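You operate a simulated robot arm through the tools that you are given. There is no shell and no other tool.

Carry out the task below with a simulated robot arm. There is one attempt and no reset: what you move stays moved.

JOB
Push the key in the jig up to its stop, clamp it and brush a strip of glue along it.
Fine: knob to HOLD; glue from the pot; brush back in the cup, lid back on; the bar stays up. A coat counts when it lies all over at full strength: go over it till it gets no stronger.

The check looks at the end state, three seconds after you hand in, the way a careful person would. Anything else that was tipped, shoved, dropped, spilled or broken makes it a failure. A push-on lid holds only when it is set on centred and level and pressed home; a screw cap is set on level and turned clockwise until tight.

ROBOT AND FRAMES
A 6-joint arm with a two-finger parallel gripper, fixed in place. Base frame: the origin is at the foot of the arm, x ahead of it, y to its left, z up; the work surface is at about z = 0.78. Lengths are in m, angles in rad, forces in N, time in s.
With the tool pointing down near the work surface it reaches from about 0.26 to 0.68 m from the base axis. Its first joint turns from -1.152 to 1.152 rad. Payload 2.9 kg.
The TCP is the grasp point between the finger pads, 0.03 m short of the fingertips. In the tool frame z runs along the fingers and y along their closing line. Largest opening 0.11 m; finger width 0.02, thickness 0.01; the body of the gripper, 0.048 by 0.112 m, starts 0.055 m behind the TCP.
Orientation is that of the tool frame in the base frame, as [roll, pitch, yaw] about the fixed x, y, z axes, in that order (R = Rz(yaw) Ry(pitch) Rx(roll)). With the fingers straight down and closing along the base's y, the tool's x points along the base's -x, its y along +y and its z along -z.

CONTROLS
- The arm moves only by the tool step_arm. Its argument "steps" is a list of rows, each an object (a shift or turn left out is 0, a gripper value left out holds the last) with "slide": the shift along the tool's x, y, z in units of 30 mm (1.0 is 30 mm), a list of three; "dr": the turn, a rotation vector about the tool's x, y, z in units of 6 degrees (1.0 is 6 degrees), a list of three. In form: [{"slide": [x, y, z], "dr": [rx, ry, rz]}, ...]. A call has 1 to 20 rows; each row shifts and turns the commanded pose from where the row before left it, along the tool's axes as they then stand. "fingers" is the closure, from 0 (fully open) to 1 (shut), set as the call begins (left out, the last holds). A call with a number of a shift or a turn outside -1 to 1 is refused whole. Rows are played at 5 a second. More than 0.05 m and 0.15 rad between two rows, or a gripper value outside its range, and nothing of the call is played. A pose out of reach is approached as far as the arm can. The call stops where the force on the tool passes 40 N (or 10 N more than at its start, if that is more) or the arm is blocked; 0.2 s more then pass. The fingers move at their own pace (about 0.108 m/s each) and stop on an object; they squeeze with about 39 N. The grip force told is the motor's: it shows also when the fingers shut on nothing. Time passes only in rows, and 0.2 s behind the last, so rows that do not move let the fingers close. The reply holds the time, the measured pose of the TCP, the force on the tool along the base axes, the opening and the grip force, in the units named above and with some noise, with the torque about the TCP (base axes, N m) and any sound that the robot's microphone picked up, and new pictures: "pictures" is both (left out), scene, wrist or none.
- Cameras (640 x 400 px; columns grow to the right, rows downward): "scene" is fixed at [0.0663, 0.4391, 1.4091]; the picture's right is [-0.87, -0.50, 0.00], its down [-0.23, 0.39, -0.89] and it looks along [0.45, -0.77, -0.45] (base axes); focal length 358 px, centre (320, 200). "wrist" rides on the gripper at [0.072, 0.017, -0.103] in the tool frame; the picture's right is [-0.23, 0.97, 0.00], its down [-0.76, -0.18, -0.62] and it looks along [-0.61, -0.14, 0.78] (tool axes); focal length 222 px, centre (320, 200).
- pixel_to_xyz(camera, pixels): for up to 12 pixels [column, row] of the newest picture of that camera ("zoom" is the newest enlarged one), the place [x, y, z] in the base frame of the surface seen there, good to about 0.002 m, but the place of the scene camera against the robot may be out by one fixed shift of up to 0.025 m in any direction. The clock stands still meanwhile.
- close_up(camera, box): a new picture of the part [left, top, right, bottom] of that camera's present view, enlarged. The clock stands still meanwhile.
- hand_in(): hands the job in; it is judged then, once.

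Open the gripper and draw the arm clear of the work before you hand the job in, unless the task says otherwise.

The tools are called after "Emit:" by a JSON object that holds its "api" and its "payload". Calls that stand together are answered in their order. step_arm: Moves the arm, as the interface text tells. Its arguments: {"type":"object","properties":{"steps":{"type":"array","items":{"type":"object","properties":{"slide":{"type":"array","items":{"type":"number"}},"dr":{"type":"array","items":{"type":"number"}}}}},"fingers":{"type":"number"},"pictures":{"type":"string","enum":["both","scene","wrist","none"]}},"required":["steps"]} The other tools are called the same way: pixel_to_xyz (camera, pixels) gives the place of the surface under pixels of a picture; close_up (camera, box) takes an enlarged picture of a part of a camera's view; hand_in () hands the job in.

At the start:

```text
clock: 0.0
tcp_pos: [0.3701, -0.2543, 1.2256]
tcp_rot: [3.141, 0.001, 3.14]
ft_force: [0.5, 0.2, -0.1]
moment: [-0.01, -0.01, 0.02]
grip_width: 0.11
grasp_force: 0.0
```

scene: 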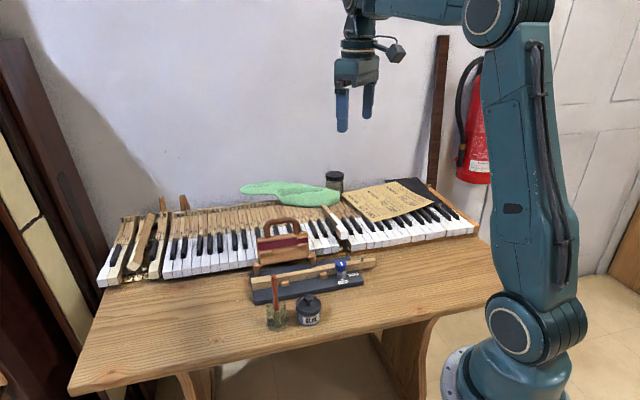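
wrist: 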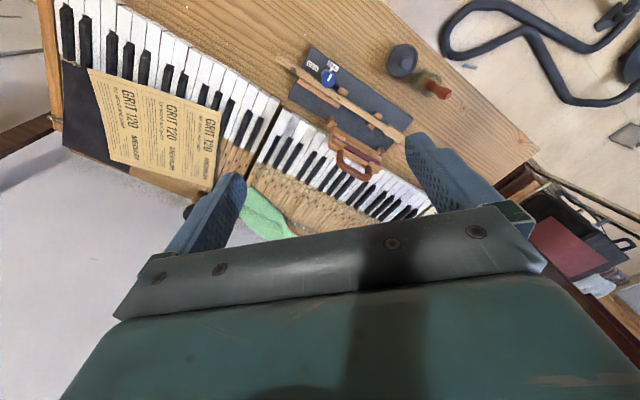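

I start by enlarging the jig area in the scene picture (around 310,280) and in the wrist picture (around 370,90) to see what is there.

Emit:
{"api": "close_up", "payload": {"camera": "scene", "box": [230, 200, 400, 340]}}

Emit:
{"api": "close_up", "payload": {"camera": "wrist", "box": [260, 20, 480, 190]}}

```text
2.86 times, centred on (315, 270) of scene
```

zoom: 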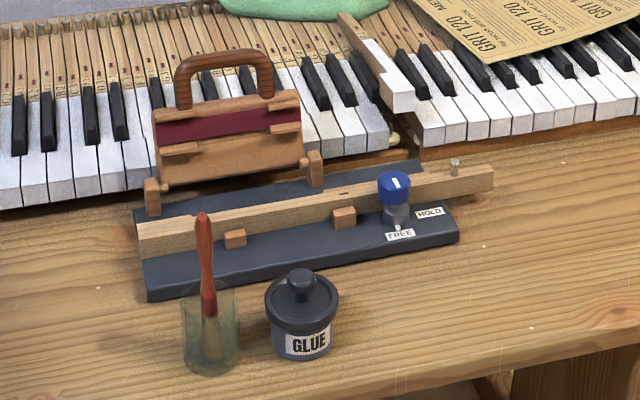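

```text
2.35 times, centred on (370, 105) of wrist
```

zoom: 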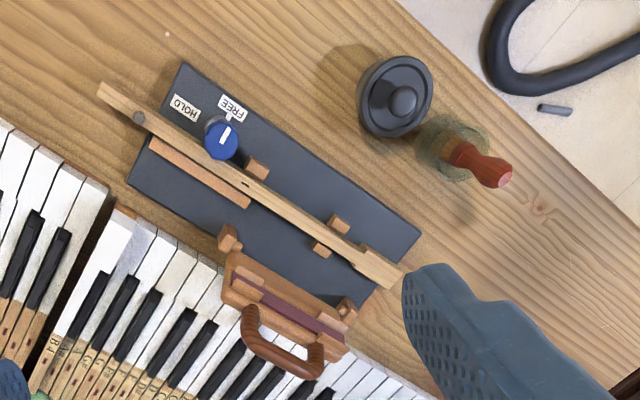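

Getting rough positions of the knob, key ends, guide blocks, pot, cup and the hinged bar from the wrist picture and the scene zoom.

Emit:
{"api": "pixel_to_xyz", "payload": {"camera": "wrist", "pixels": [[336, 70], [300, 58], [395, 112], [402, 62], [427, 80], [432, 92], [328, 44], [401, 102], [307, 61], [390, 115]]}}

Emit:
{"api": "close_up", "payload": {"camera": "scene", "box": [240, 240, 390, 335]}}

```text
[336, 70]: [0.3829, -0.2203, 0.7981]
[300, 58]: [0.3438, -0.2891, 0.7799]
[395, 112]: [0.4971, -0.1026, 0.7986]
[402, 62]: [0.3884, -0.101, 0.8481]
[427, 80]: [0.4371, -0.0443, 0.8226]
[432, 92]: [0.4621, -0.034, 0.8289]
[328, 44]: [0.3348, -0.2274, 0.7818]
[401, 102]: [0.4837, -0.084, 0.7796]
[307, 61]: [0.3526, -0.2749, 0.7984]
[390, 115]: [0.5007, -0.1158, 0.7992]
```

```text
4.21 times, centred on (315, 288) of scene
```

zoom: 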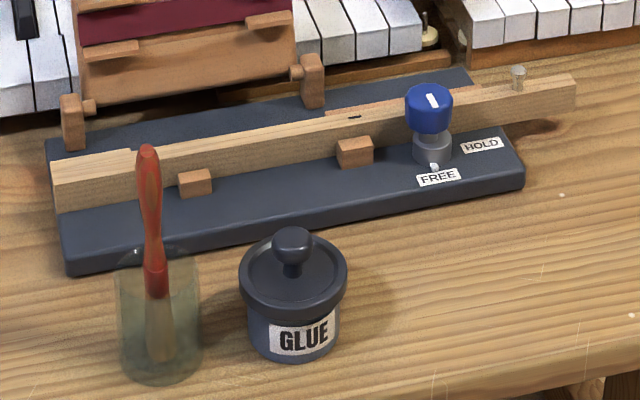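

The jig holds a wooden key on a dark plate, with a blue knob at FREE, and the pot and brush cup stand nearer the robot. I lower the gripper to about 0.2 m above the table, near the base side, to get a closer wrist view.

Emit:
{"api": "step_arm", "payload": {"steps": [{"slide": [0.26, 0.31, 0.9]}, {"slide": [0.26, 0.31, 0.9]}, {"slide": [0.26, 0.31, 0.9]}, {"slide": [0.26, 0.31, 0.9]}, {"slide": [0.26, 0.31, 0.9]}, {"slide": [0.26, 0.31, 0.9]}, {"slide": [0.26, 0.31, 0.9]}, {"slide": [0.26, 0.31, 0.9]}, {"slide": [0.26, 0.31, 0.9]}], "fingers": 0}}

```text
clock: 2.0
tcp_pos: [0.2991, -0.1711, 0.9821]
tcp_rot: [3.14, 0.002, 3.141]
ft_force: [0.1, -0.2, -0.1]
moment: [-0.03, 0.04, 0.0]
grip_width: 0.11
grasp_force: 0.1
```

scene: 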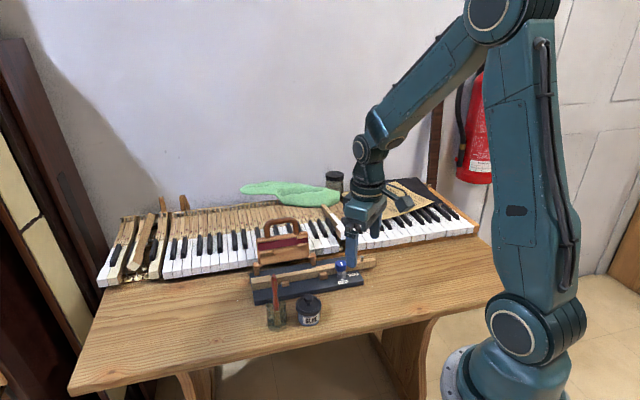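
wrist: 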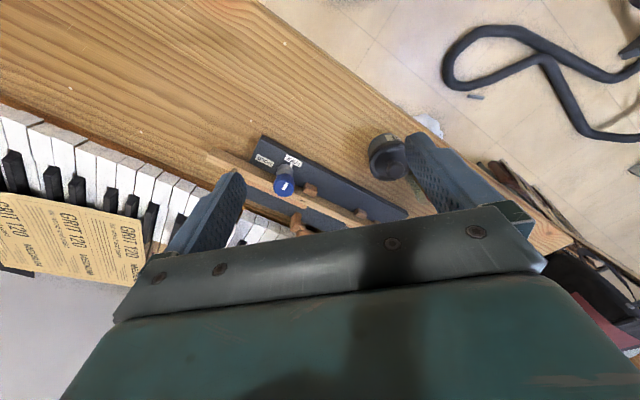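

The jig now sits around (320,185) and is partly hidden by the gripper body, so I move 0.11 m forward (+x) and 0.03 up to bring it to the upper part of the wrist view.

Emit:
{"api": "step_arm", "payload": {"steps": [{"slide": [-0.95, 0, -0.25]}, {"slide": [-0.95, 0, -0.25]}, {"slide": [-0.95, 0, -0.25]}, {"slide": [-0.95, 0, -0.25]}], "pictures": "wrist"}}

```text
clock: 3.0
tcp_pos: [0.4134, -0.1709, 1.0133]
tcp_rot: [3.141, 0.0, -3.141]
ft_force: [0.6, 0.1, 0.5]
moment: [-0.03, -0.02, 0.01]
grip_width: 0.11
grasp_force: 0.0
```

wrist: 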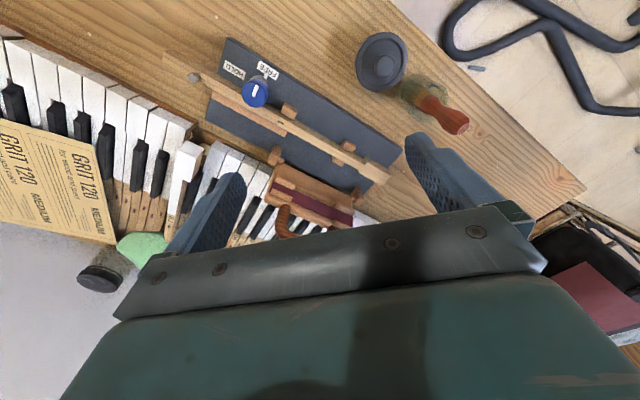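

The whole jig is visible now between (165,50) and (400,200). I enlarge it and the pot/brush.

Emit:
{"api": "close_up", "payload": {"camera": "wrist", "box": [150, 20, 420, 200]}}

Emit:
{"api": "close_up", "payload": {"camera": "wrist", "box": [340, 20, 490, 150]}}

Emit:
{"api": "close_up", "payload": {"camera": "wrist", "box": [180, 30, 310, 120]}}

Emit:
{"api": "close_up", "payload": {"camera": "wrist", "box": [260, 90, 410, 200]}}

```text
2.22 times, centred on (285, 110) of wrist
```

zoom: 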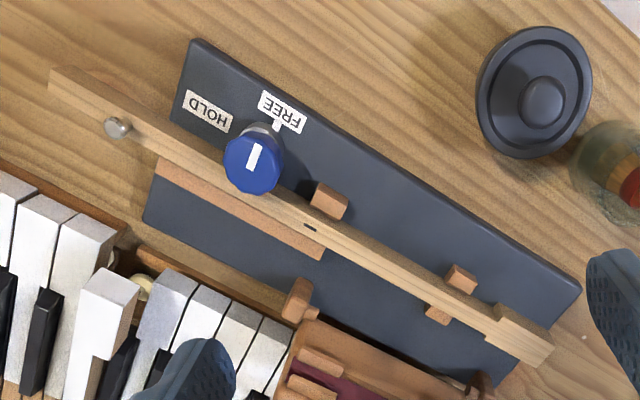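

```text
3.08 times, centred on (415, 85) of wrist
```

zoom: 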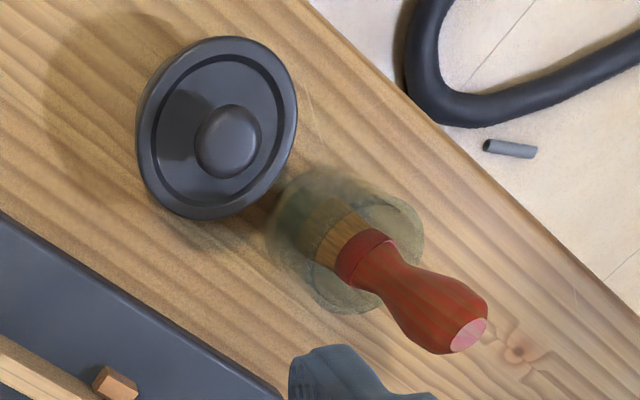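

```text
4.44 times, centred on (245, 75) of wrist
```

zoom: 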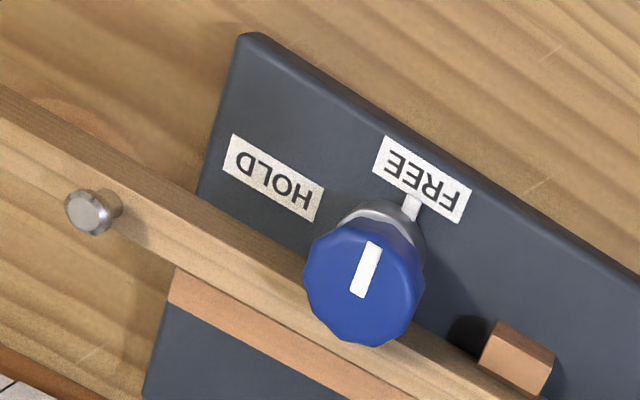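

```text
3.64 times, centred on (335, 145) of wrist
```

zoom: 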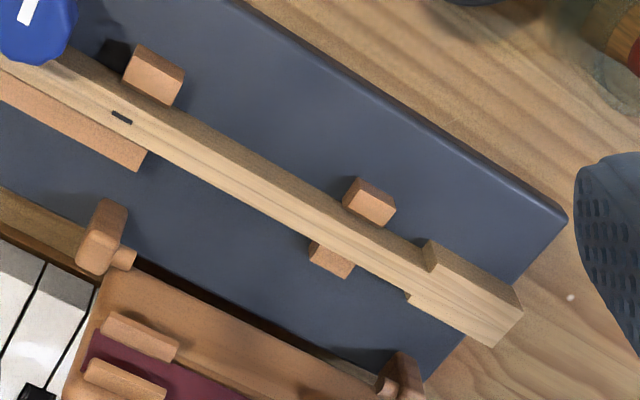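

The key has a wider head at its +y end (zoom (470,300)), with shoulders that face a pair of small blocks at (370,200) and (330,258), so the stop is that pair. I read these positions from the zoom.

Emit:
{"api": "pixel_to_xyz", "payload": {"camera": "zoom", "pixels": [[518, 307], [497, 343], [430, 243], [424, 268], [410, 292], [355, 185], [392, 203], [335, 250], [120, 117], [155, 62], [350, 230], [460, 290]]}}

Emit:
{"api": "pixel_to_xyz", "payload": {"camera": "wrist", "pixels": [[255, 88], [264, 76], [260, 100], [384, 62], [381, 90], [456, 120], [430, 100], [196, 77], [165, 55], [217, 93], [400, 172], [222, 45]]}}

```text
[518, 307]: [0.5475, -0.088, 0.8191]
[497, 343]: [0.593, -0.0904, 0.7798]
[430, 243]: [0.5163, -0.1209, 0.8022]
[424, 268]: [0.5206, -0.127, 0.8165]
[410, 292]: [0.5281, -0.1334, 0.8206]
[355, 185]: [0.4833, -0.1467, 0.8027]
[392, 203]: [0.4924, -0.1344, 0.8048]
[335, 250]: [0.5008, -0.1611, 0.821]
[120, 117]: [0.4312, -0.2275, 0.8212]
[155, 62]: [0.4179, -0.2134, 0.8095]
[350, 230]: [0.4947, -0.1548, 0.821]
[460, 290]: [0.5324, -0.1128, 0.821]
```

```text
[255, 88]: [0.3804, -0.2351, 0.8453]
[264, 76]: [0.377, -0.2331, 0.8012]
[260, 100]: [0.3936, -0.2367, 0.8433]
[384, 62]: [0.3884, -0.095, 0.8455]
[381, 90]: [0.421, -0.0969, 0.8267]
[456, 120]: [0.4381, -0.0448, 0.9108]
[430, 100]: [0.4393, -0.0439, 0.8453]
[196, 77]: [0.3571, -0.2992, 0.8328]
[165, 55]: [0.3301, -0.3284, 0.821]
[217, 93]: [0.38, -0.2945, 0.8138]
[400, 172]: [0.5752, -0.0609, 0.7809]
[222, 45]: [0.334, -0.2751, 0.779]
```

The key top is at about z 0.821, the knob top is at (0.38,-0.235,0.845), and the brush stands upright near (0.439,-0.044) with its top at 0.911. Next I measure the raised bar and its posts, plus the plate, so I can plan clearances.

Emit:
{"api": "pixel_to_xyz", "payload": {"camera": "wrist", "pixels": [[284, 212], [275, 155], [352, 192], [320, 190], [290, 172], [300, 195], [345, 205], [325, 205], [270, 120], [360, 100], [395, 135], [230, 90]]}}

Emit:
{"api": "pixel_to_xyz", "payload": {"camera": "scene", "pixels": [[283, 222], [261, 240], [306, 240], [275, 283], [283, 245], [308, 297], [308, 320], [276, 325], [276, 305], [341, 264], [343, 262], [372, 262]]}}

Emit:
{"api": "close_up", "payload": {"camera": "wrist", "box": [240, 140, 400, 240]}}

```text
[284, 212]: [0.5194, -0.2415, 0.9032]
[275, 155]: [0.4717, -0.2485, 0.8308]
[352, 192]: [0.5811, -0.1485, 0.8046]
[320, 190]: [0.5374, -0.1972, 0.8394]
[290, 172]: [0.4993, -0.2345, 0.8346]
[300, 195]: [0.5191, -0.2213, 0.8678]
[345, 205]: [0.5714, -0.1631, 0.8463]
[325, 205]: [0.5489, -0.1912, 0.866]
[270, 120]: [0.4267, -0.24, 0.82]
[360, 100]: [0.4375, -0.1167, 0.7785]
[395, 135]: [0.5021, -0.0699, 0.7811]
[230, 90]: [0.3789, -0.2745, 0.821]
```

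```text
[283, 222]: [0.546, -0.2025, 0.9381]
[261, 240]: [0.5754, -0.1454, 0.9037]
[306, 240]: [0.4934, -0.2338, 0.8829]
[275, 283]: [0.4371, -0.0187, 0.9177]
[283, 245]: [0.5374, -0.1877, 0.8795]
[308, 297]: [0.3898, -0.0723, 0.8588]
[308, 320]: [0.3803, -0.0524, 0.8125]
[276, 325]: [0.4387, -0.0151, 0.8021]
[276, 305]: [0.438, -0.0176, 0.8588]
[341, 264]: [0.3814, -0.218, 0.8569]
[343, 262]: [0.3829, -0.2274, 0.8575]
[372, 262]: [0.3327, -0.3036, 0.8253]
```

```text
4.00 times, centred on (320, 190) of wrist
```

zoom: 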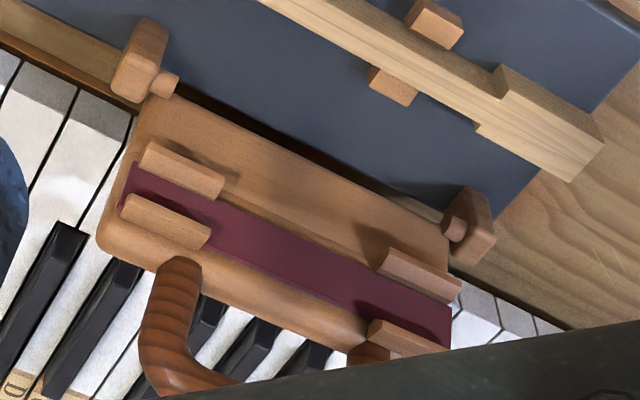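

The bar is raised 6–7 cm beyond the key with its handle up to about z 0.925, so I keep clear of it. I turn the tool about 42° so its closing line lies along the key, then lower over the key's head and blocks for a closer look.

Emit:
{"api": "step_arm", "payload": {"steps": [{"dr": [0, 0, 0.88]}, {"dr": [0, 0, 0.88]}, {"dr": [0, 0, 0.88]}, {"dr": [0, 0, 0.88]}, {"dr": [0, 0, 0.88]}, {"dr": [0, 0, 0.88]}, {"dr": [0, 0, 0.88]}, {"dr": [0, 0, 0.86]}, {"slide": [-0.425, 0.58, 0.6]}, {"slide": [-0.425, 0.58, 0.6]}, {"slide": [-0.425, 0.58, 0.6]}, {"slide": [-0.425, 0.58, 0.6]}], "pictures": "both"}}

```text
clock: 5.6
tcp_pos: [0.5005, -0.1531, 0.9406]
tcp_rot: [3.141, 0.0, 2.407]
ft_force: [0.5, 0.7, -0.1]
moment: [0.02, -0.01, 0.01]
grip_width: 0.11
grasp_force: 0.0
```

scene: 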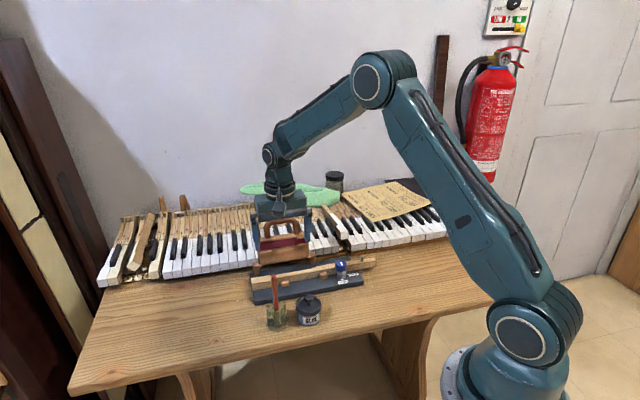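
wrist: 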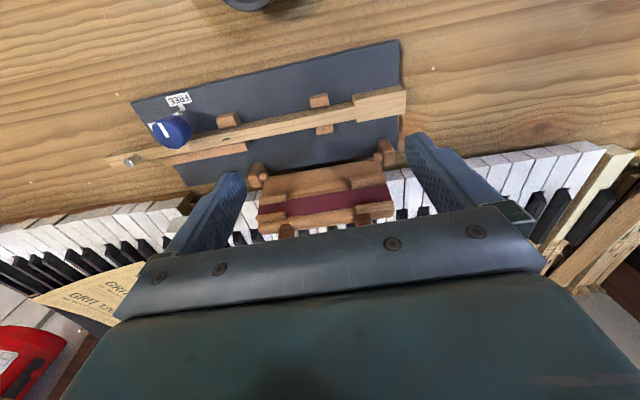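

Now the whole jig shows around (120–405, 40–190). I enlarge the head/blocks area and the middle of the key.

Emit:
{"api": "close_up", "payload": {"camera": "wrist", "box": [280, 60, 430, 160]}}

Emit:
{"api": "pixel_to_xyz", "payload": {"camera": "zoom", "pixels": [[315, 140], [320, 260], [312, 210], [530, 120], [535, 215], [535, 165], [170, 150], [200, 170], [130, 150], [165, 310], [180, 240], [430, 190]]}}

Emit:
{"api": "close_up", "payload": {"camera": "wrist", "box": [100, 80, 290, 200]}}

```text
4.00 times, centred on (355, 110) of wrist
```

zoom: 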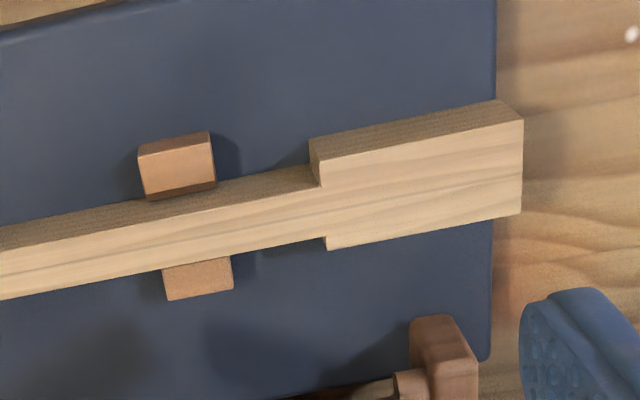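

```text
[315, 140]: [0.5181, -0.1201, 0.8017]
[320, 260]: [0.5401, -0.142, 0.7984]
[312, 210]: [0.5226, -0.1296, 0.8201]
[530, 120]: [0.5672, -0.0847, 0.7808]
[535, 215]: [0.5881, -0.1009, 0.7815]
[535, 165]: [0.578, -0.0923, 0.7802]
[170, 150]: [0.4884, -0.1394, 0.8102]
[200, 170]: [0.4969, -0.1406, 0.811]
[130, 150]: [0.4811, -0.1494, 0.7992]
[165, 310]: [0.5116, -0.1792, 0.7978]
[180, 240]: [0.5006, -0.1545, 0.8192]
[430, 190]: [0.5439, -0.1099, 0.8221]
```

```text
3.33 times, centred on (195, 140) of wrist
```

zoom: 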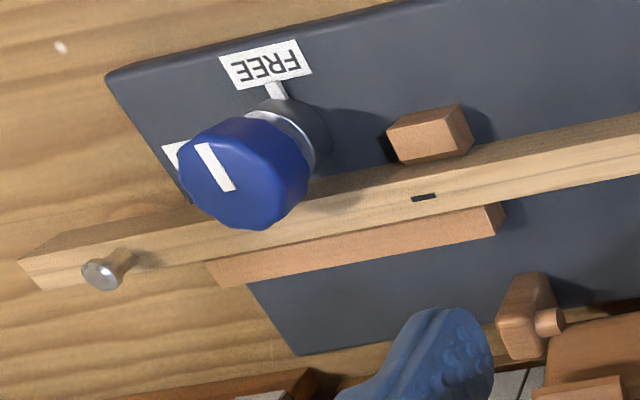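

Plate top is about 0.798, key top about 0.821, and the shoulders sit about 2.4 cm from the two blocks. I read more points along the key edges to fix its axis exactly.

Emit:
{"api": "pixel_to_xyz", "payload": {"camera": "wrist", "pixels": [[403, 92], [403, 112], [403, 102], [357, 101], [357, 119], [350, 110], [290, 119], [290, 132], [225, 139.5], [114, 162], [128, 161], [324, 111]]}}

Emit:
{"api": "pixel_to_xyz", "payload": {"camera": "zoom", "pixels": [[245, 175], [215, 165], [285, 190], [190, 185], [245, 225], [300, 130], [420, 130], [460, 125], [320, 205], [100, 275], [425, 197], [350, 225]]}}

```text
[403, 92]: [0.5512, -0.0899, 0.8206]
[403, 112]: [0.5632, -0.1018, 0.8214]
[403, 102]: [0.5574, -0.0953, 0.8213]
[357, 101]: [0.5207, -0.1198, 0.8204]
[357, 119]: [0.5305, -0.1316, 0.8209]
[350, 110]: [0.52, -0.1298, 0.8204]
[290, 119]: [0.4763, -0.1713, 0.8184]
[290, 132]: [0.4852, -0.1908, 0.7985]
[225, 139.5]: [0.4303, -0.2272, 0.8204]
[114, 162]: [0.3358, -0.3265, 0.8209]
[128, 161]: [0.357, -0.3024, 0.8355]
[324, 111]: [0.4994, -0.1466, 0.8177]
```

```text
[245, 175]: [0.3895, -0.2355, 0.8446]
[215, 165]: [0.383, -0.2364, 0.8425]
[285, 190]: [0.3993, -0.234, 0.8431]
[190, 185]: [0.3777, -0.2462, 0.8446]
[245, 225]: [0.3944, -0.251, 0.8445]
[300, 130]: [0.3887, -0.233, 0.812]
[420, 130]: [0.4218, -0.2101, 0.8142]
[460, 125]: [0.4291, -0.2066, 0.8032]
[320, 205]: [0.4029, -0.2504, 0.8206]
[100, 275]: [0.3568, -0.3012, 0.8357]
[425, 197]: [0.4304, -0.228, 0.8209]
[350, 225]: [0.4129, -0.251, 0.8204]
```

The key axis runs at about 45.8° with its head end at (0.557,-0.096). I align the tool to it, close the fingers and move to just beyond the head end, still at safe height.

Emit:
{"api": "step_arm", "payload": {"steps": [{"dr": [0, 0, 0.35]}, {"slide": [-0.01, 0.84, 0]}, {"slide": [-0.01, 0.84, 0]}, {"slide": [-0.01, 0.84, 0]}, {"slide": [-0.01, 0.84, 0]}, {"slide": [0, 0, 0.5]}], "fingers": 1, "pictures": "both"}}

```text
clock: 7.0
tcp_pos: [0.5697, -0.0817, 0.9263]
tcp_rot: [-3.14, -0.002, 2.371]
ft_force: [0.3, 0.3, -0.2]
moment: [-0.01, 0.01, 0.04]
grip_width: 0.0
grasp_force: 37.6
```

scene: 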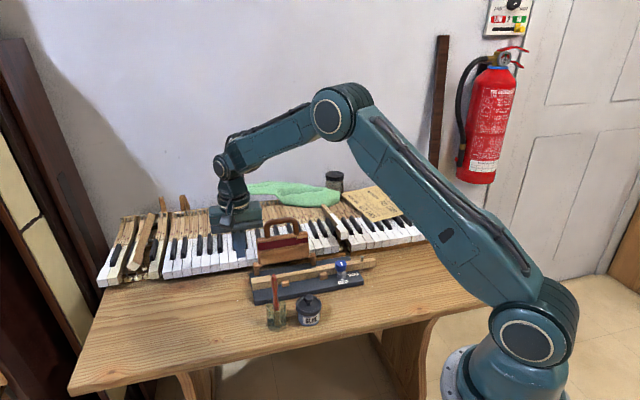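
wrist: 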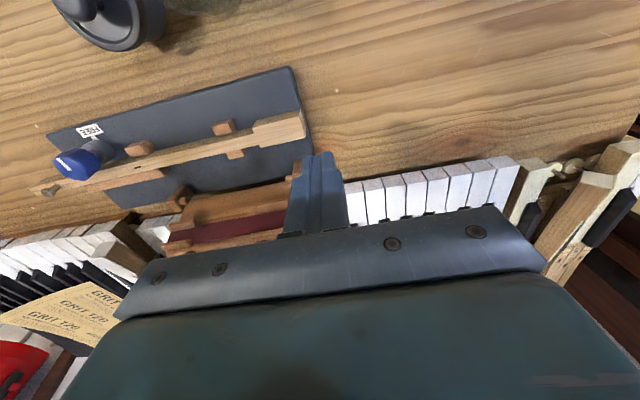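

Closed fingers are just beyond the head end (TCP u≈0.3385 vs head end 0.3196). I lower straight down so the tips reach z≈0.803, above the plate and below the key top.

Emit:
{"api": "step_arm", "payload": {"steps": [{"slide": [0, 0, 0.775]}, {"slide": [0, 0, 0.775]}, {"slide": [0, 0, 0.775]}, {"slide": [0, 0, 0.775]}], "pictures": "both"}}

```text
clock: 8.0
tcp_pos: [0.5714, -0.0814, 0.8324]
tcp_rot: [3.141, 0.0, 2.371]
ft_force: [-0.2, 0.9, -0.1]
moment: [0.02, -0.02, 0.0]
grip_width: 0.0002
grasp_force: 37.5
```

scene: 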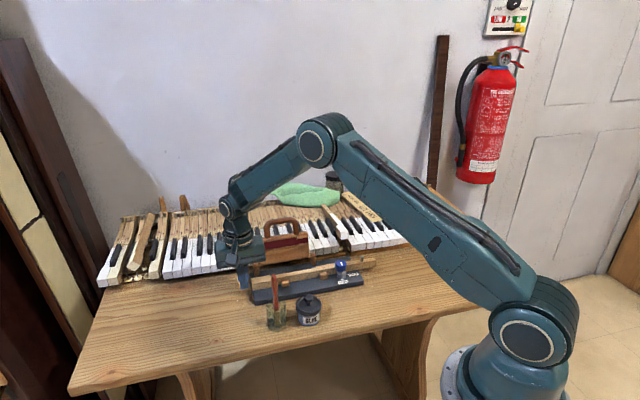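
wrist: 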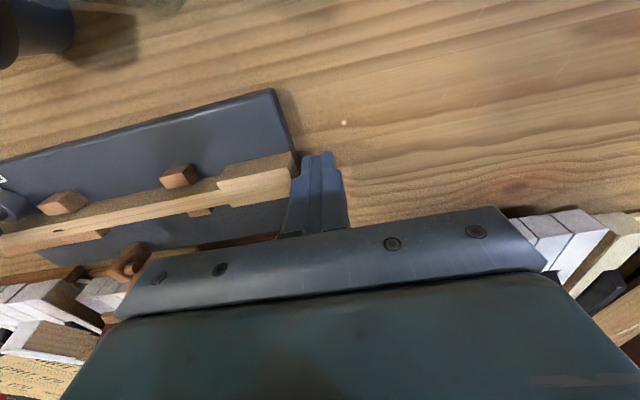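

The fingers stand about 1 cm clear of the head's end face at (297,175). I push along the key axis (tool -y) in 3 mm steps for 24 mm and watch the force.

Emit:
{"api": "step_arm", "payload": {"steps": [{"slide": [0, -0.1, 0]}, {"slide": [0, -0.1, 0]}, {"slide": [0, -0.1, 0]}, {"slide": [0, -0.1, 0]}, {"slide": [0, -0.1, 0]}, {"slide": [0, -0.1, 0]}, {"slide": [0, -0.1, 0]}, {"slide": [0, -0.1, 0]}], "pictures": "wrist"}}

```text
clock: 9.8
tcp_pos: [0.5536, -0.0979, 0.8325]
tcp_rot: [3.142, 0.0, 2.372]
ft_force: [-1.1, 0.0, -0.8]
moment: [-0.01, -0.01, 0.01]
grip_width: 0.0
grasp_force: 37.3
```

wrist: 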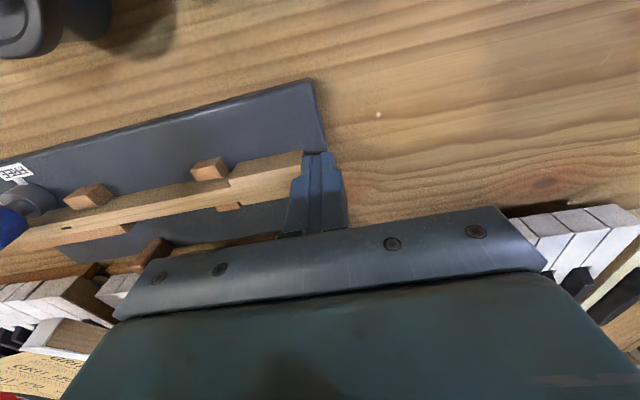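

The key slid easily (about 1 N) and the shoulder at (230,183) is now near the block at (212,168). I enlarge to judge the remaining gap.

Emit:
{"api": "close_up", "payload": {"camera": "wrist", "box": [170, 130, 330, 230]}}

```text
4.00 times, centred on (250, 180) of wrist
```

zoom: 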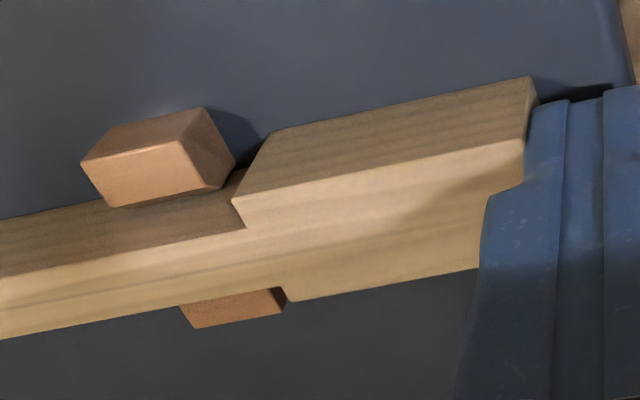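

About 5–10 mm remains. I continue in 1 mm steps, a few at a time, so I can stop right at the first rise in force.

Emit:
{"api": "step_arm", "payload": {"steps": [{"slide": [0, -0.035, 0]}, {"slide": [0, -0.035, 0]}, {"slide": [0, -0.035, 0]}, {"slide": [0, -0.035, 0]}, {"slide": [0, -0.035, 0]}], "pictures": "wrist"}}

Emit:
{"api": "close_up", "payload": {"camera": "wrist", "box": [170, 130, 330, 230]}}

```text
clock: 11.0
tcp_pos: [0.5482, -0.1038, 0.8317]
tcp_rot: [3.141, -0.001, 2.371]
ft_force: [0.5, 1.2, -0.6]
moment: [-0.03, 0.0, -0.03]
grip_width: 0.0
grasp_force: 38.1
```

wrist: 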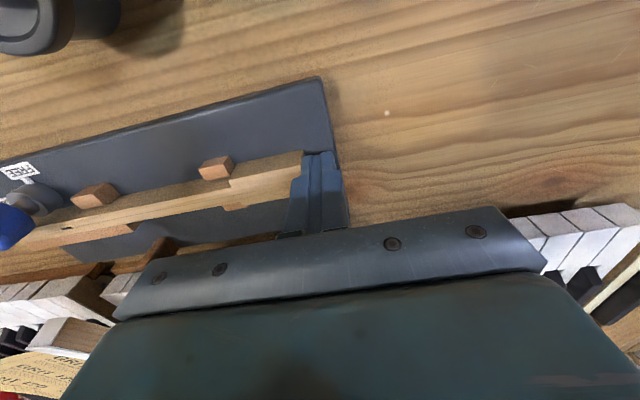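

```text
4.00 times, centred on (250, 180) of wrist
```

zoom: 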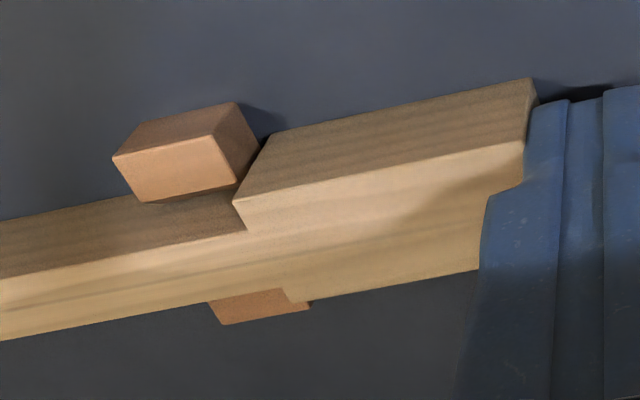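

The gap to the block is now only a couple of mm with about 1 N force. I continue with 0.75 mm steps.

Emit:
{"api": "step_arm", "payload": {"steps": [{"slide": [0, -0.025, 0]}, {"slide": [0, -0.025, 0]}, {"slide": [0, -0.025, 0]}], "pictures": "wrist"}}

Emit:
{"api": "close_up", "payload": {"camera": "wrist", "box": [170, 130, 330, 230]}}

```text
clock: 11.8
tcp_pos: [0.5471, -0.1045, 0.8332]
tcp_rot: [3.14, -0.001, 2.368]
ft_force: [-0.6, 0.4, -0.2]
moment: [0.0, 0.02, 0.0]
grip_width: 0.0
grasp_force: 37.9
```

wrist: 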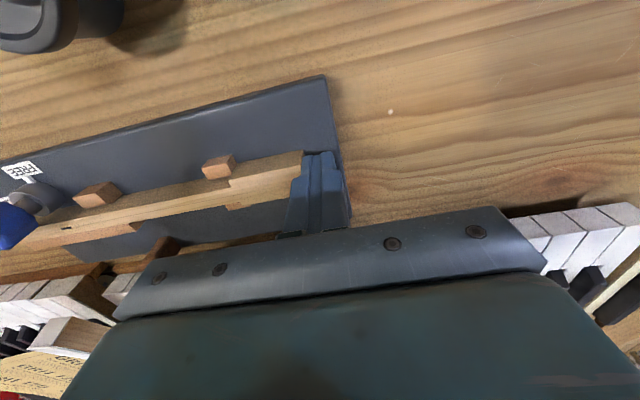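

```text
4.00 times, centred on (250, 180) of wrist
```

zoom: 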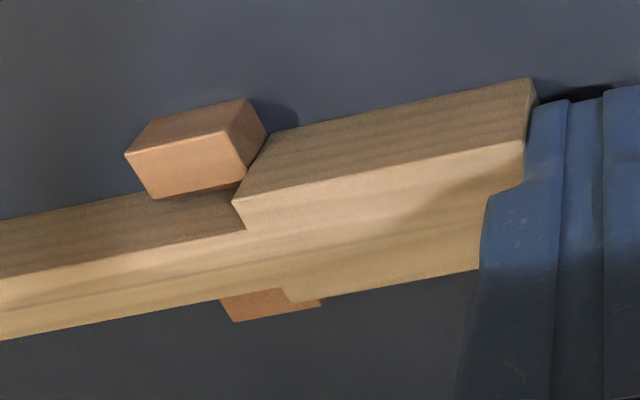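

Force is still near zero and the block's face almost meets the shoulder. I continue in 0.6 mm steps.

Emit:
{"api": "step_arm", "payload": {"steps": [{"slide": [0, -0.02, 0]}, {"slide": [0, -0.02, 0]}, {"slide": [0, -0.02, 0]}], "pictures": "wrist"}}

Emit:
{"api": "close_up", "payload": {"camera": "wrist", "box": [170, 130, 330, 230]}}

```text
clock: 12.6
tcp_pos: [0.5459, -0.1056, 0.833]
tcp_rot: [3.139, 0.001, 2.371]
ft_force: [3.7, 6.1, 0.8]
moment: [0.09, -0.13, -0.02]
grip_width: 0.0002
grasp_force: 37.8
```

wrist: 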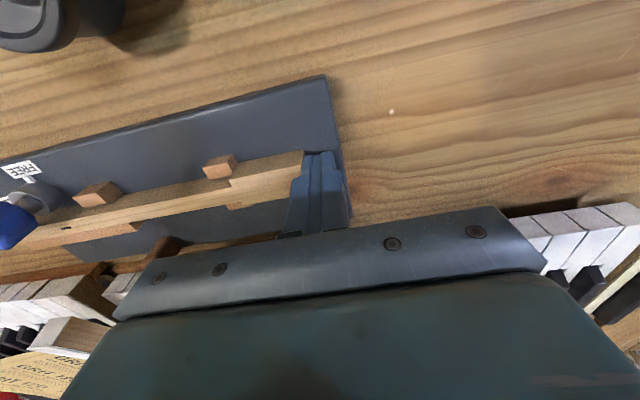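

```text
4.00 times, centred on (250, 180) of wrist
```

zoom: 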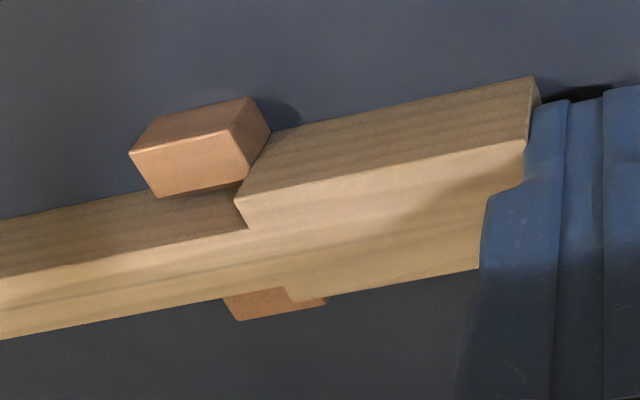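

Force rose to about 7 N along the key axis and the shoulder lies against the block face at zoom (245,180), so the key is at its stop. I back off along +u and rise.

Emit:
{"api": "step_arm", "payload": {"steps": [{"slide": [0, 0.1, 0]}, {"slide": [0, 0.4, 0]}, {"slide": [0, 0.1, -0.8]}, {"slide": [0, 0, -0.9]}, {"slide": [0, 0, -0.9]}, {"slide": [0, 0, -0.9]}], "pictures": "wrist"}}

Emit:
{"api": "close_up", "payload": {"camera": "wrist", "box": [20, 50, 340, 230]}}

```text
clock: 14.0
tcp_pos: [0.5582, -0.092, 0.9384]
tcp_rot: [-3.141, 0.001, 2.371]
ft_force: [-0.5, 0.1, -1.0]
moment: [0.0, 0.01, 0.0]
grip_width: 0.0001
grasp_force: 37.1
```

wrist: 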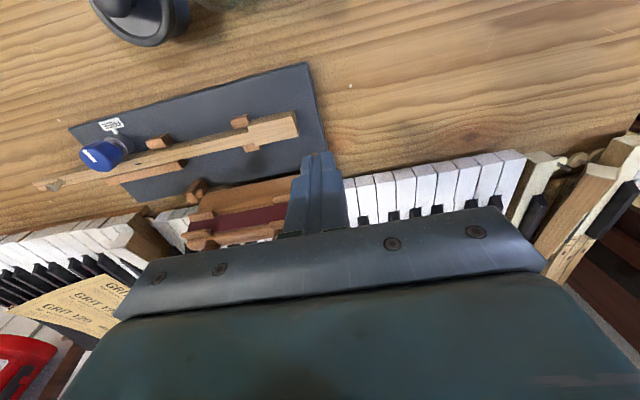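

```text
2.00 times, centred on (180, 140) of wrist
```

zoom: 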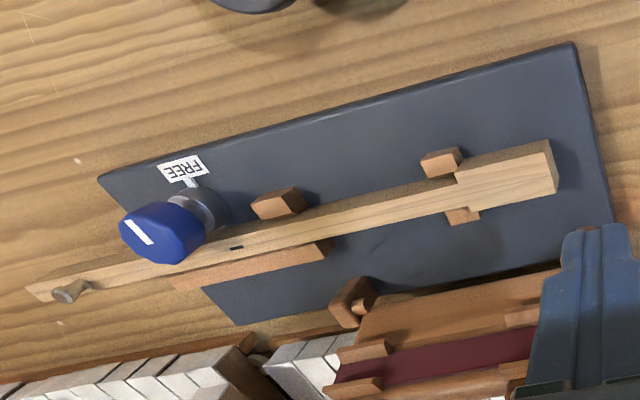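

The key stays at its stop. Now I open the fingers and move over the blue knob near (0.387,-0.240) at height to locate it precisely.

Emit:
{"api": "step_arm", "payload": {"steps": [{"slide": [0.08, -0.94, 0]}, {"slide": [0.08, -0.94, 0]}, {"slide": [0.08, -0.94, 0]}, {"slide": [0.08, -0.94, 0]}, {"slide": [0.08, -0.94, 0]}, {"slide": [0.08, -0.94, 0]}, {"slide": [0.08, -0.94, 0]}, {"slide": [0.08, -0.94, 0]}], "fingers": 0, "pictures": "wrist"}}

Emit:
{"api": "close_up", "payload": {"camera": "wrist", "box": [240, 60, 400, 160]}}

```text
clock: 15.8
tcp_pos: [0.3884, -0.241, 0.9374]
tcp_rot: [3.141, 0.001, 2.37]
ft_force: [0.4, 0.6, 0.4]
moment: [-0.01, -0.02, -0.05]
grip_width: 0.1102
grasp_force: 0.0
```

wrist: 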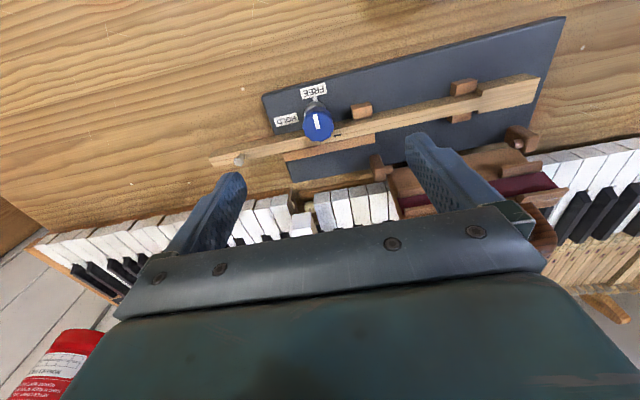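

```text
4.00 times, centred on (320, 110) of wrist
```

zoom: 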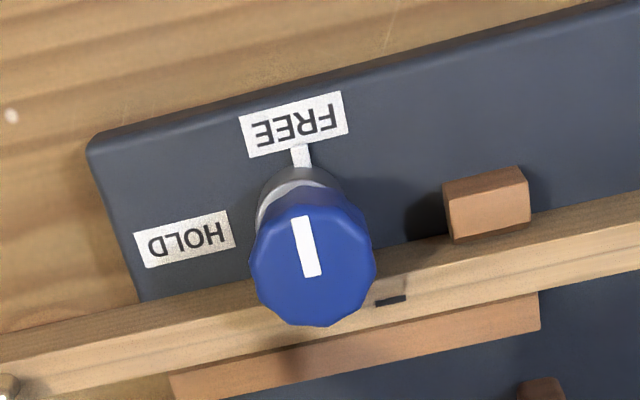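

The knob's white mark points at FREE (zoom (300,130)); HOLD lies 90° counter-clockwise seen from above (zoom (185,240)). I read the knob's top-face points.

Emit:
{"api": "pixel_to_xyz", "payload": {"camera": "zoom", "pixels": [[312, 262], [258, 258], [368, 262], [308, 212], [318, 318], [330, 185], [265, 200], [303, 160], [300, 125], [185, 240], [395, 300], [330, 175]]}}

```text
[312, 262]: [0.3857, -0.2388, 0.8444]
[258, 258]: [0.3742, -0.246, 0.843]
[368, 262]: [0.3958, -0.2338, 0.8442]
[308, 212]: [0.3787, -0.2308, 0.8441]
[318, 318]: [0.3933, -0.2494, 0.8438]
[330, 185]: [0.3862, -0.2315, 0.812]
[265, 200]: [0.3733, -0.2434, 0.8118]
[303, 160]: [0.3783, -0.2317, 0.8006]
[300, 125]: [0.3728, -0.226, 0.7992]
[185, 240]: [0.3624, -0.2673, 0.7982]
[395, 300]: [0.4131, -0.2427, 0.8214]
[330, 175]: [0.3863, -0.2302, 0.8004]
```

Knob centre is about (0.3855,-0.240), diameter roughly 26 mm, with its top at 0.8445. I centre over it and lower to TCP z 0.856, so the tips are at 0.826, just above the key top.

Emit:
{"api": "step_arm", "payload": {"steps": [{"slide": [0.09, -0.045, 0]}, {"slide": [0, 0, 0.9]}, {"slide": [0, 0, 0.9]}, {"slide": [0, 0, 0.9]}, {"slide": [0, 0, 0]}], "fingers": 0, "pictures": "both"}}

```text
clock: 17.0
tcp_pos: [0.3846, -0.24, 0.8565]
tcp_rot: [3.14, 0.001, 2.37]
ft_force: [0.4, -0.9, 0.1]
moment: [0.02, 0.02, -0.02]
grip_width: 0.1098
grasp_force: 0.0
```

scene: 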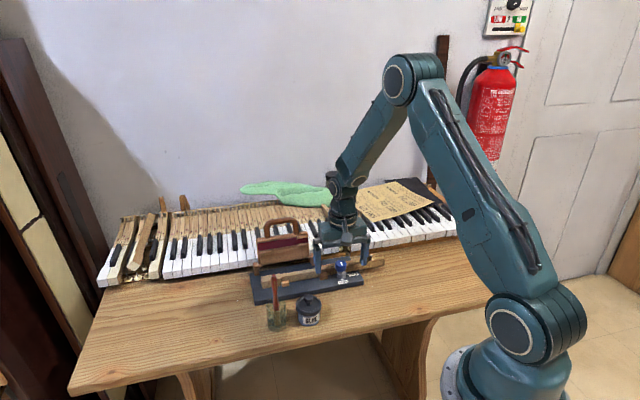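
wrist: 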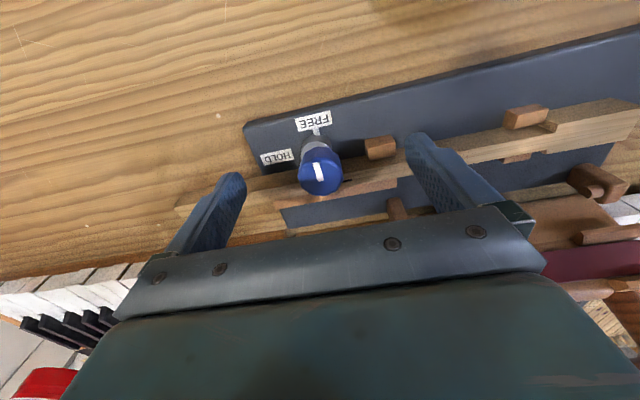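

Fingers straddle the knob at (320,173), symmetric. I close on it.

Emit:
{"api": "step_arm", "payload": {"steps": [{}, {}, {}, {}], "fingers": 1, "pictures": "wrist"}}

Emit:
{"api": "close_up", "payload": {"camera": "wrist", "box": [240, 100, 400, 200]}}

```text
clock: 18.0
tcp_pos: [0.3846, -0.2394, 0.8567]
tcp_rot: [3.141, 0.0, 2.371]
ft_force: [1.0, 0.2, 0.4]
moment: [-0.03, -0.05, 0.02]
grip_width: 0.0279
grasp_force: 39.1
```

wrist: 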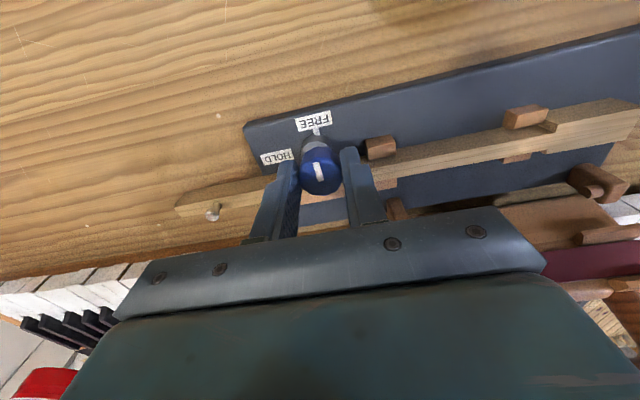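

```text
4.00 times, centred on (320, 150) of wrist
```

zoom: 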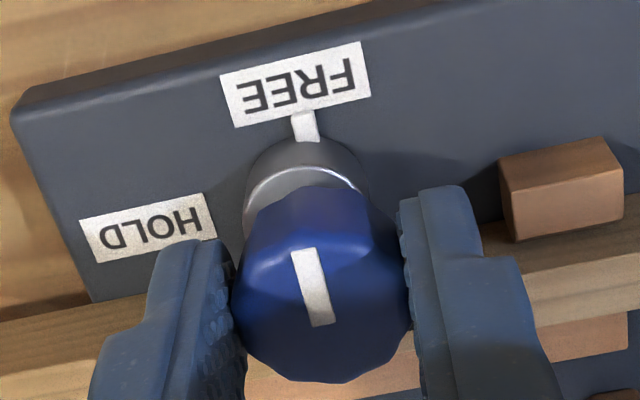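

The knob is gripped (opening 27.9 mm, side forces about 1 N). I turn it counter-clockwise seen from above, tool z negative, 18° first to test.

Emit:
{"api": "step_arm", "payload": {"steps": [{"dr": [0, 0, -1]}, {"dr": [0, 0, -1]}, {"dr": [0, 0, -1]}], "pictures": "wrist"}}

Emit:
{"api": "close_up", "payload": {"camera": "wrist", "box": [240, 100, 400, 200]}}

```text
clock: 18.8
tcp_pos: [0.3843, -0.2405, 0.8574]
tcp_rot: [-3.141, 0.0, 2.686]
ft_force: [2.8, -4.6, -0.9]
moment: [0.06, 0.25, 0.01]
grip_width: 0.0279
grasp_force: 38.2
```

wrist: 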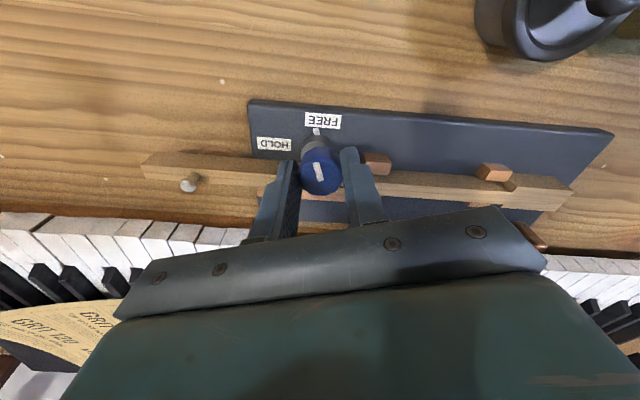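

```text
4.00 times, centred on (320, 150) of wrist
```

zoom: 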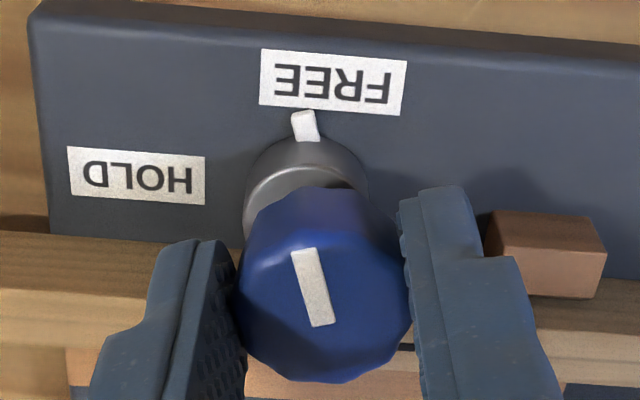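

The knob follows the grip, and its pointer now moves off FREE towards HOLD. A 5 N side load shows a small eccentricity, so I nudge under 1 mm to relieve it and turn another 24°.

Emit:
{"api": "step_arm", "payload": {"steps": [{"slide": [-0.027, -0.017, 0], "dr": [0, 0, -1]}, {"dr": [0, 0, -1]}, {"dr": [0, 0, -1]}, {"dr": [0, 0, -1]}], "pictures": "wrist"}}

Emit:
{"api": "close_up", "payload": {"camera": "wrist", "box": [240, 100, 400, 200]}}

```text
clock: 19.8
tcp_pos: [0.3848, -0.2417, 0.8566]
tcp_rot: [-3.142, -0.003, 3.103]
ft_force: [-4.2, -5.6, -0.7]
moment: [-0.07, -0.01, -0.06]
grip_width: 0.0278
grasp_force: 39.2
```

wrist: 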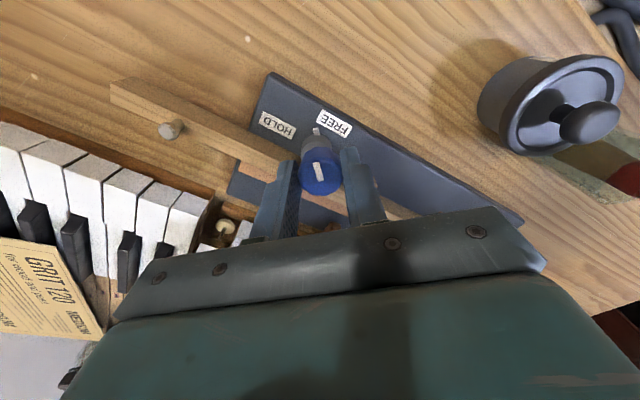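

```text
4.00 times, centred on (320, 150) of wrist
```

zoom: 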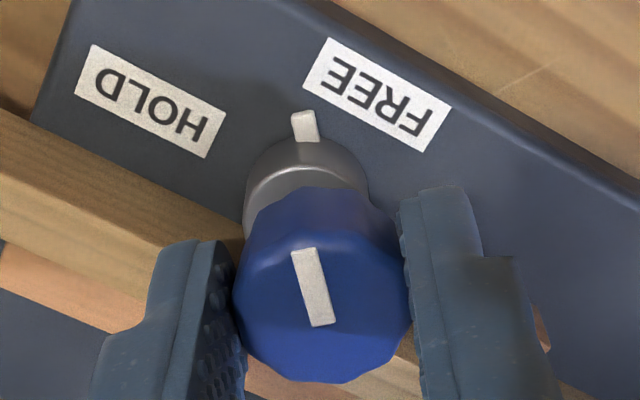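

The pointer is about half-way from FREE to HOLD. I relieve the 7 N side load by another small nudge and turn 24° more.

Emit:
{"api": "step_arm", "payload": {"steps": [{"slide": [0.017, -0.022, 0], "dr": [0, 0, -1]}, {"dr": [0, 0, -1]}, {"dr": [0, 0, -1]}, {"dr": [0, 0, -1]}], "pictures": "wrist"}}

Emit:
{"api": "close_up", "payload": {"camera": "wrist", "box": [240, 100, 400, 200]}}

```text
clock: 20.8
tcp_pos: [0.3849, -0.2418, 0.8577]
tcp_rot: [3.14, 0.001, -2.76]
ft_force: [0.4, -5.3, -0.1]
moment: [0.05, -0.37, -0.03]
grip_width: 0.028
grasp_force: 38.8
```

wrist: 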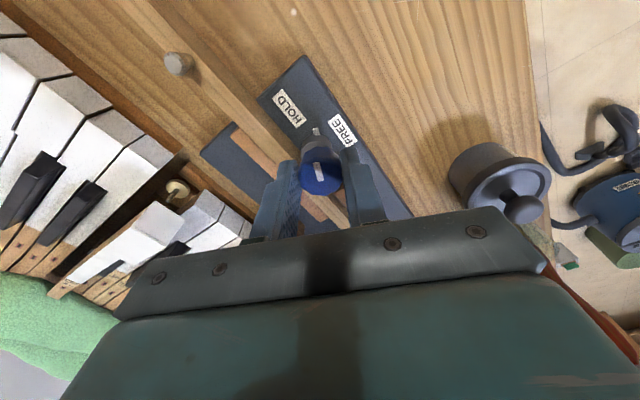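

```text
4.00 times, centred on (320, 150) of wrist
```

zoom: 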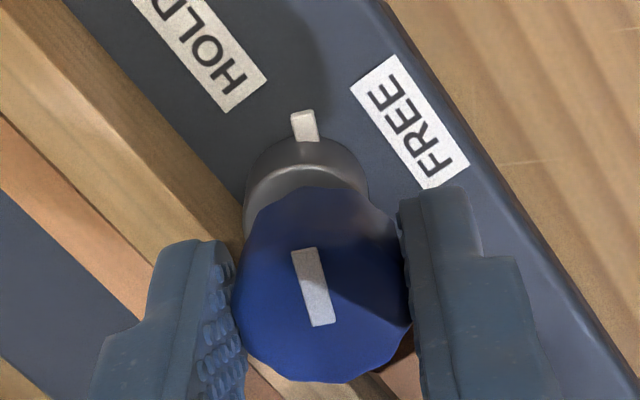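

66° turned; the pointer nears HOLD. I turn the remaining 24° with another tiny relief nudge.

Emit:
{"api": "step_arm", "payload": {"steps": [{"slide": [0.009, -0.022, 0], "dr": [0, 0, -1]}, {"dr": [0, 0, -1]}, {"dr": [0, 0, -1]}, {"dr": [0, 0, -1]}], "pictures": "both"}}

Emit:
{"api": "close_up", "payload": {"camera": "wrist", "box": [240, 100, 400, 200]}}

```text
clock: 21.8
tcp_pos: [0.3852, -0.2423, 0.857]
tcp_rot: [3.141, 0.0, -2.34]
ft_force: [2.3, 1.0, -0.9]
moment: [0.1, 0.0, -0.46]
grip_width: 0.028
grasp_force: 38.9
```

scene: 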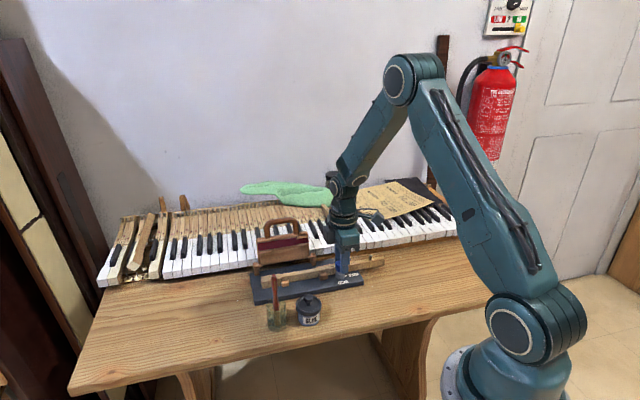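
wrist: 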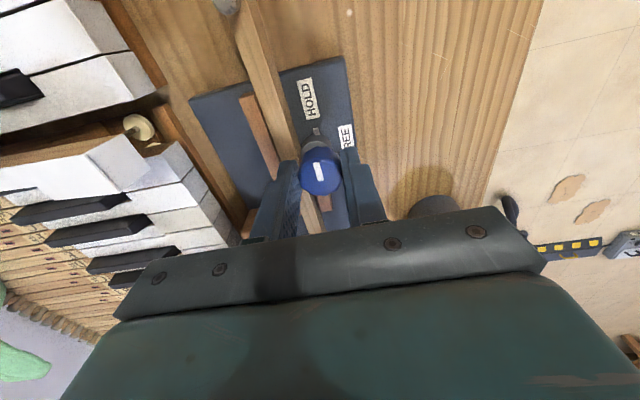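

```text
4.00 times, centred on (320, 150) of wrist
```

zoom: 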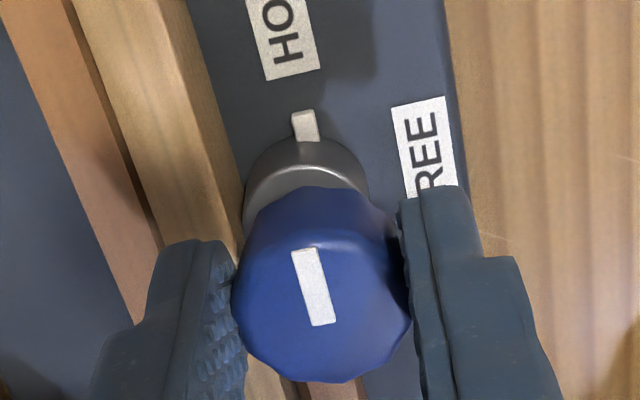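

The pointer now aims at HOLD and a turning resistance of 0.46 N·m has appeared. I turn 4° more to feel whether this is the end stop.

Emit:
{"api": "step_arm", "payload": {"steps": [{"dr": [0, 0, -0.35]}, {"dr": [0, 0, -0.35]}], "pictures": "wrist"}}

Emit:
{"api": "close_up", "payload": {"camera": "wrist", "box": [240, 75, 400, 175]}}

```text
clock: 22.4
tcp_pos: [0.3843, -0.2427, 0.8569]
tcp_rot: [3.141, 0.001, -2.271]
ft_force: [3.7, -3.3, 0.1]
moment: [-0.04, -0.02, -0.37]
grip_width: 0.0277
grasp_force: 39.1
```

wrist: 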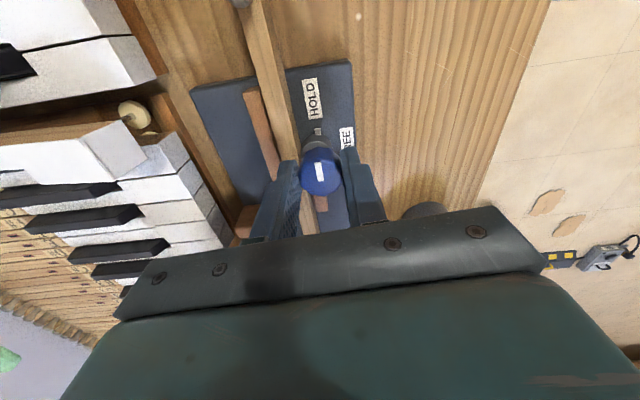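

```text
4.00 times, centred on (320, 125) of wrist
```

zoom: 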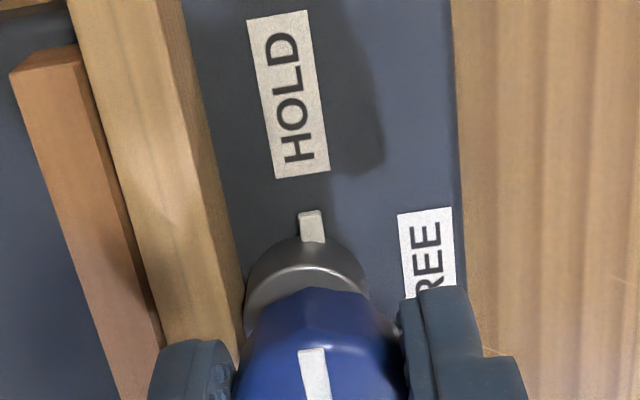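

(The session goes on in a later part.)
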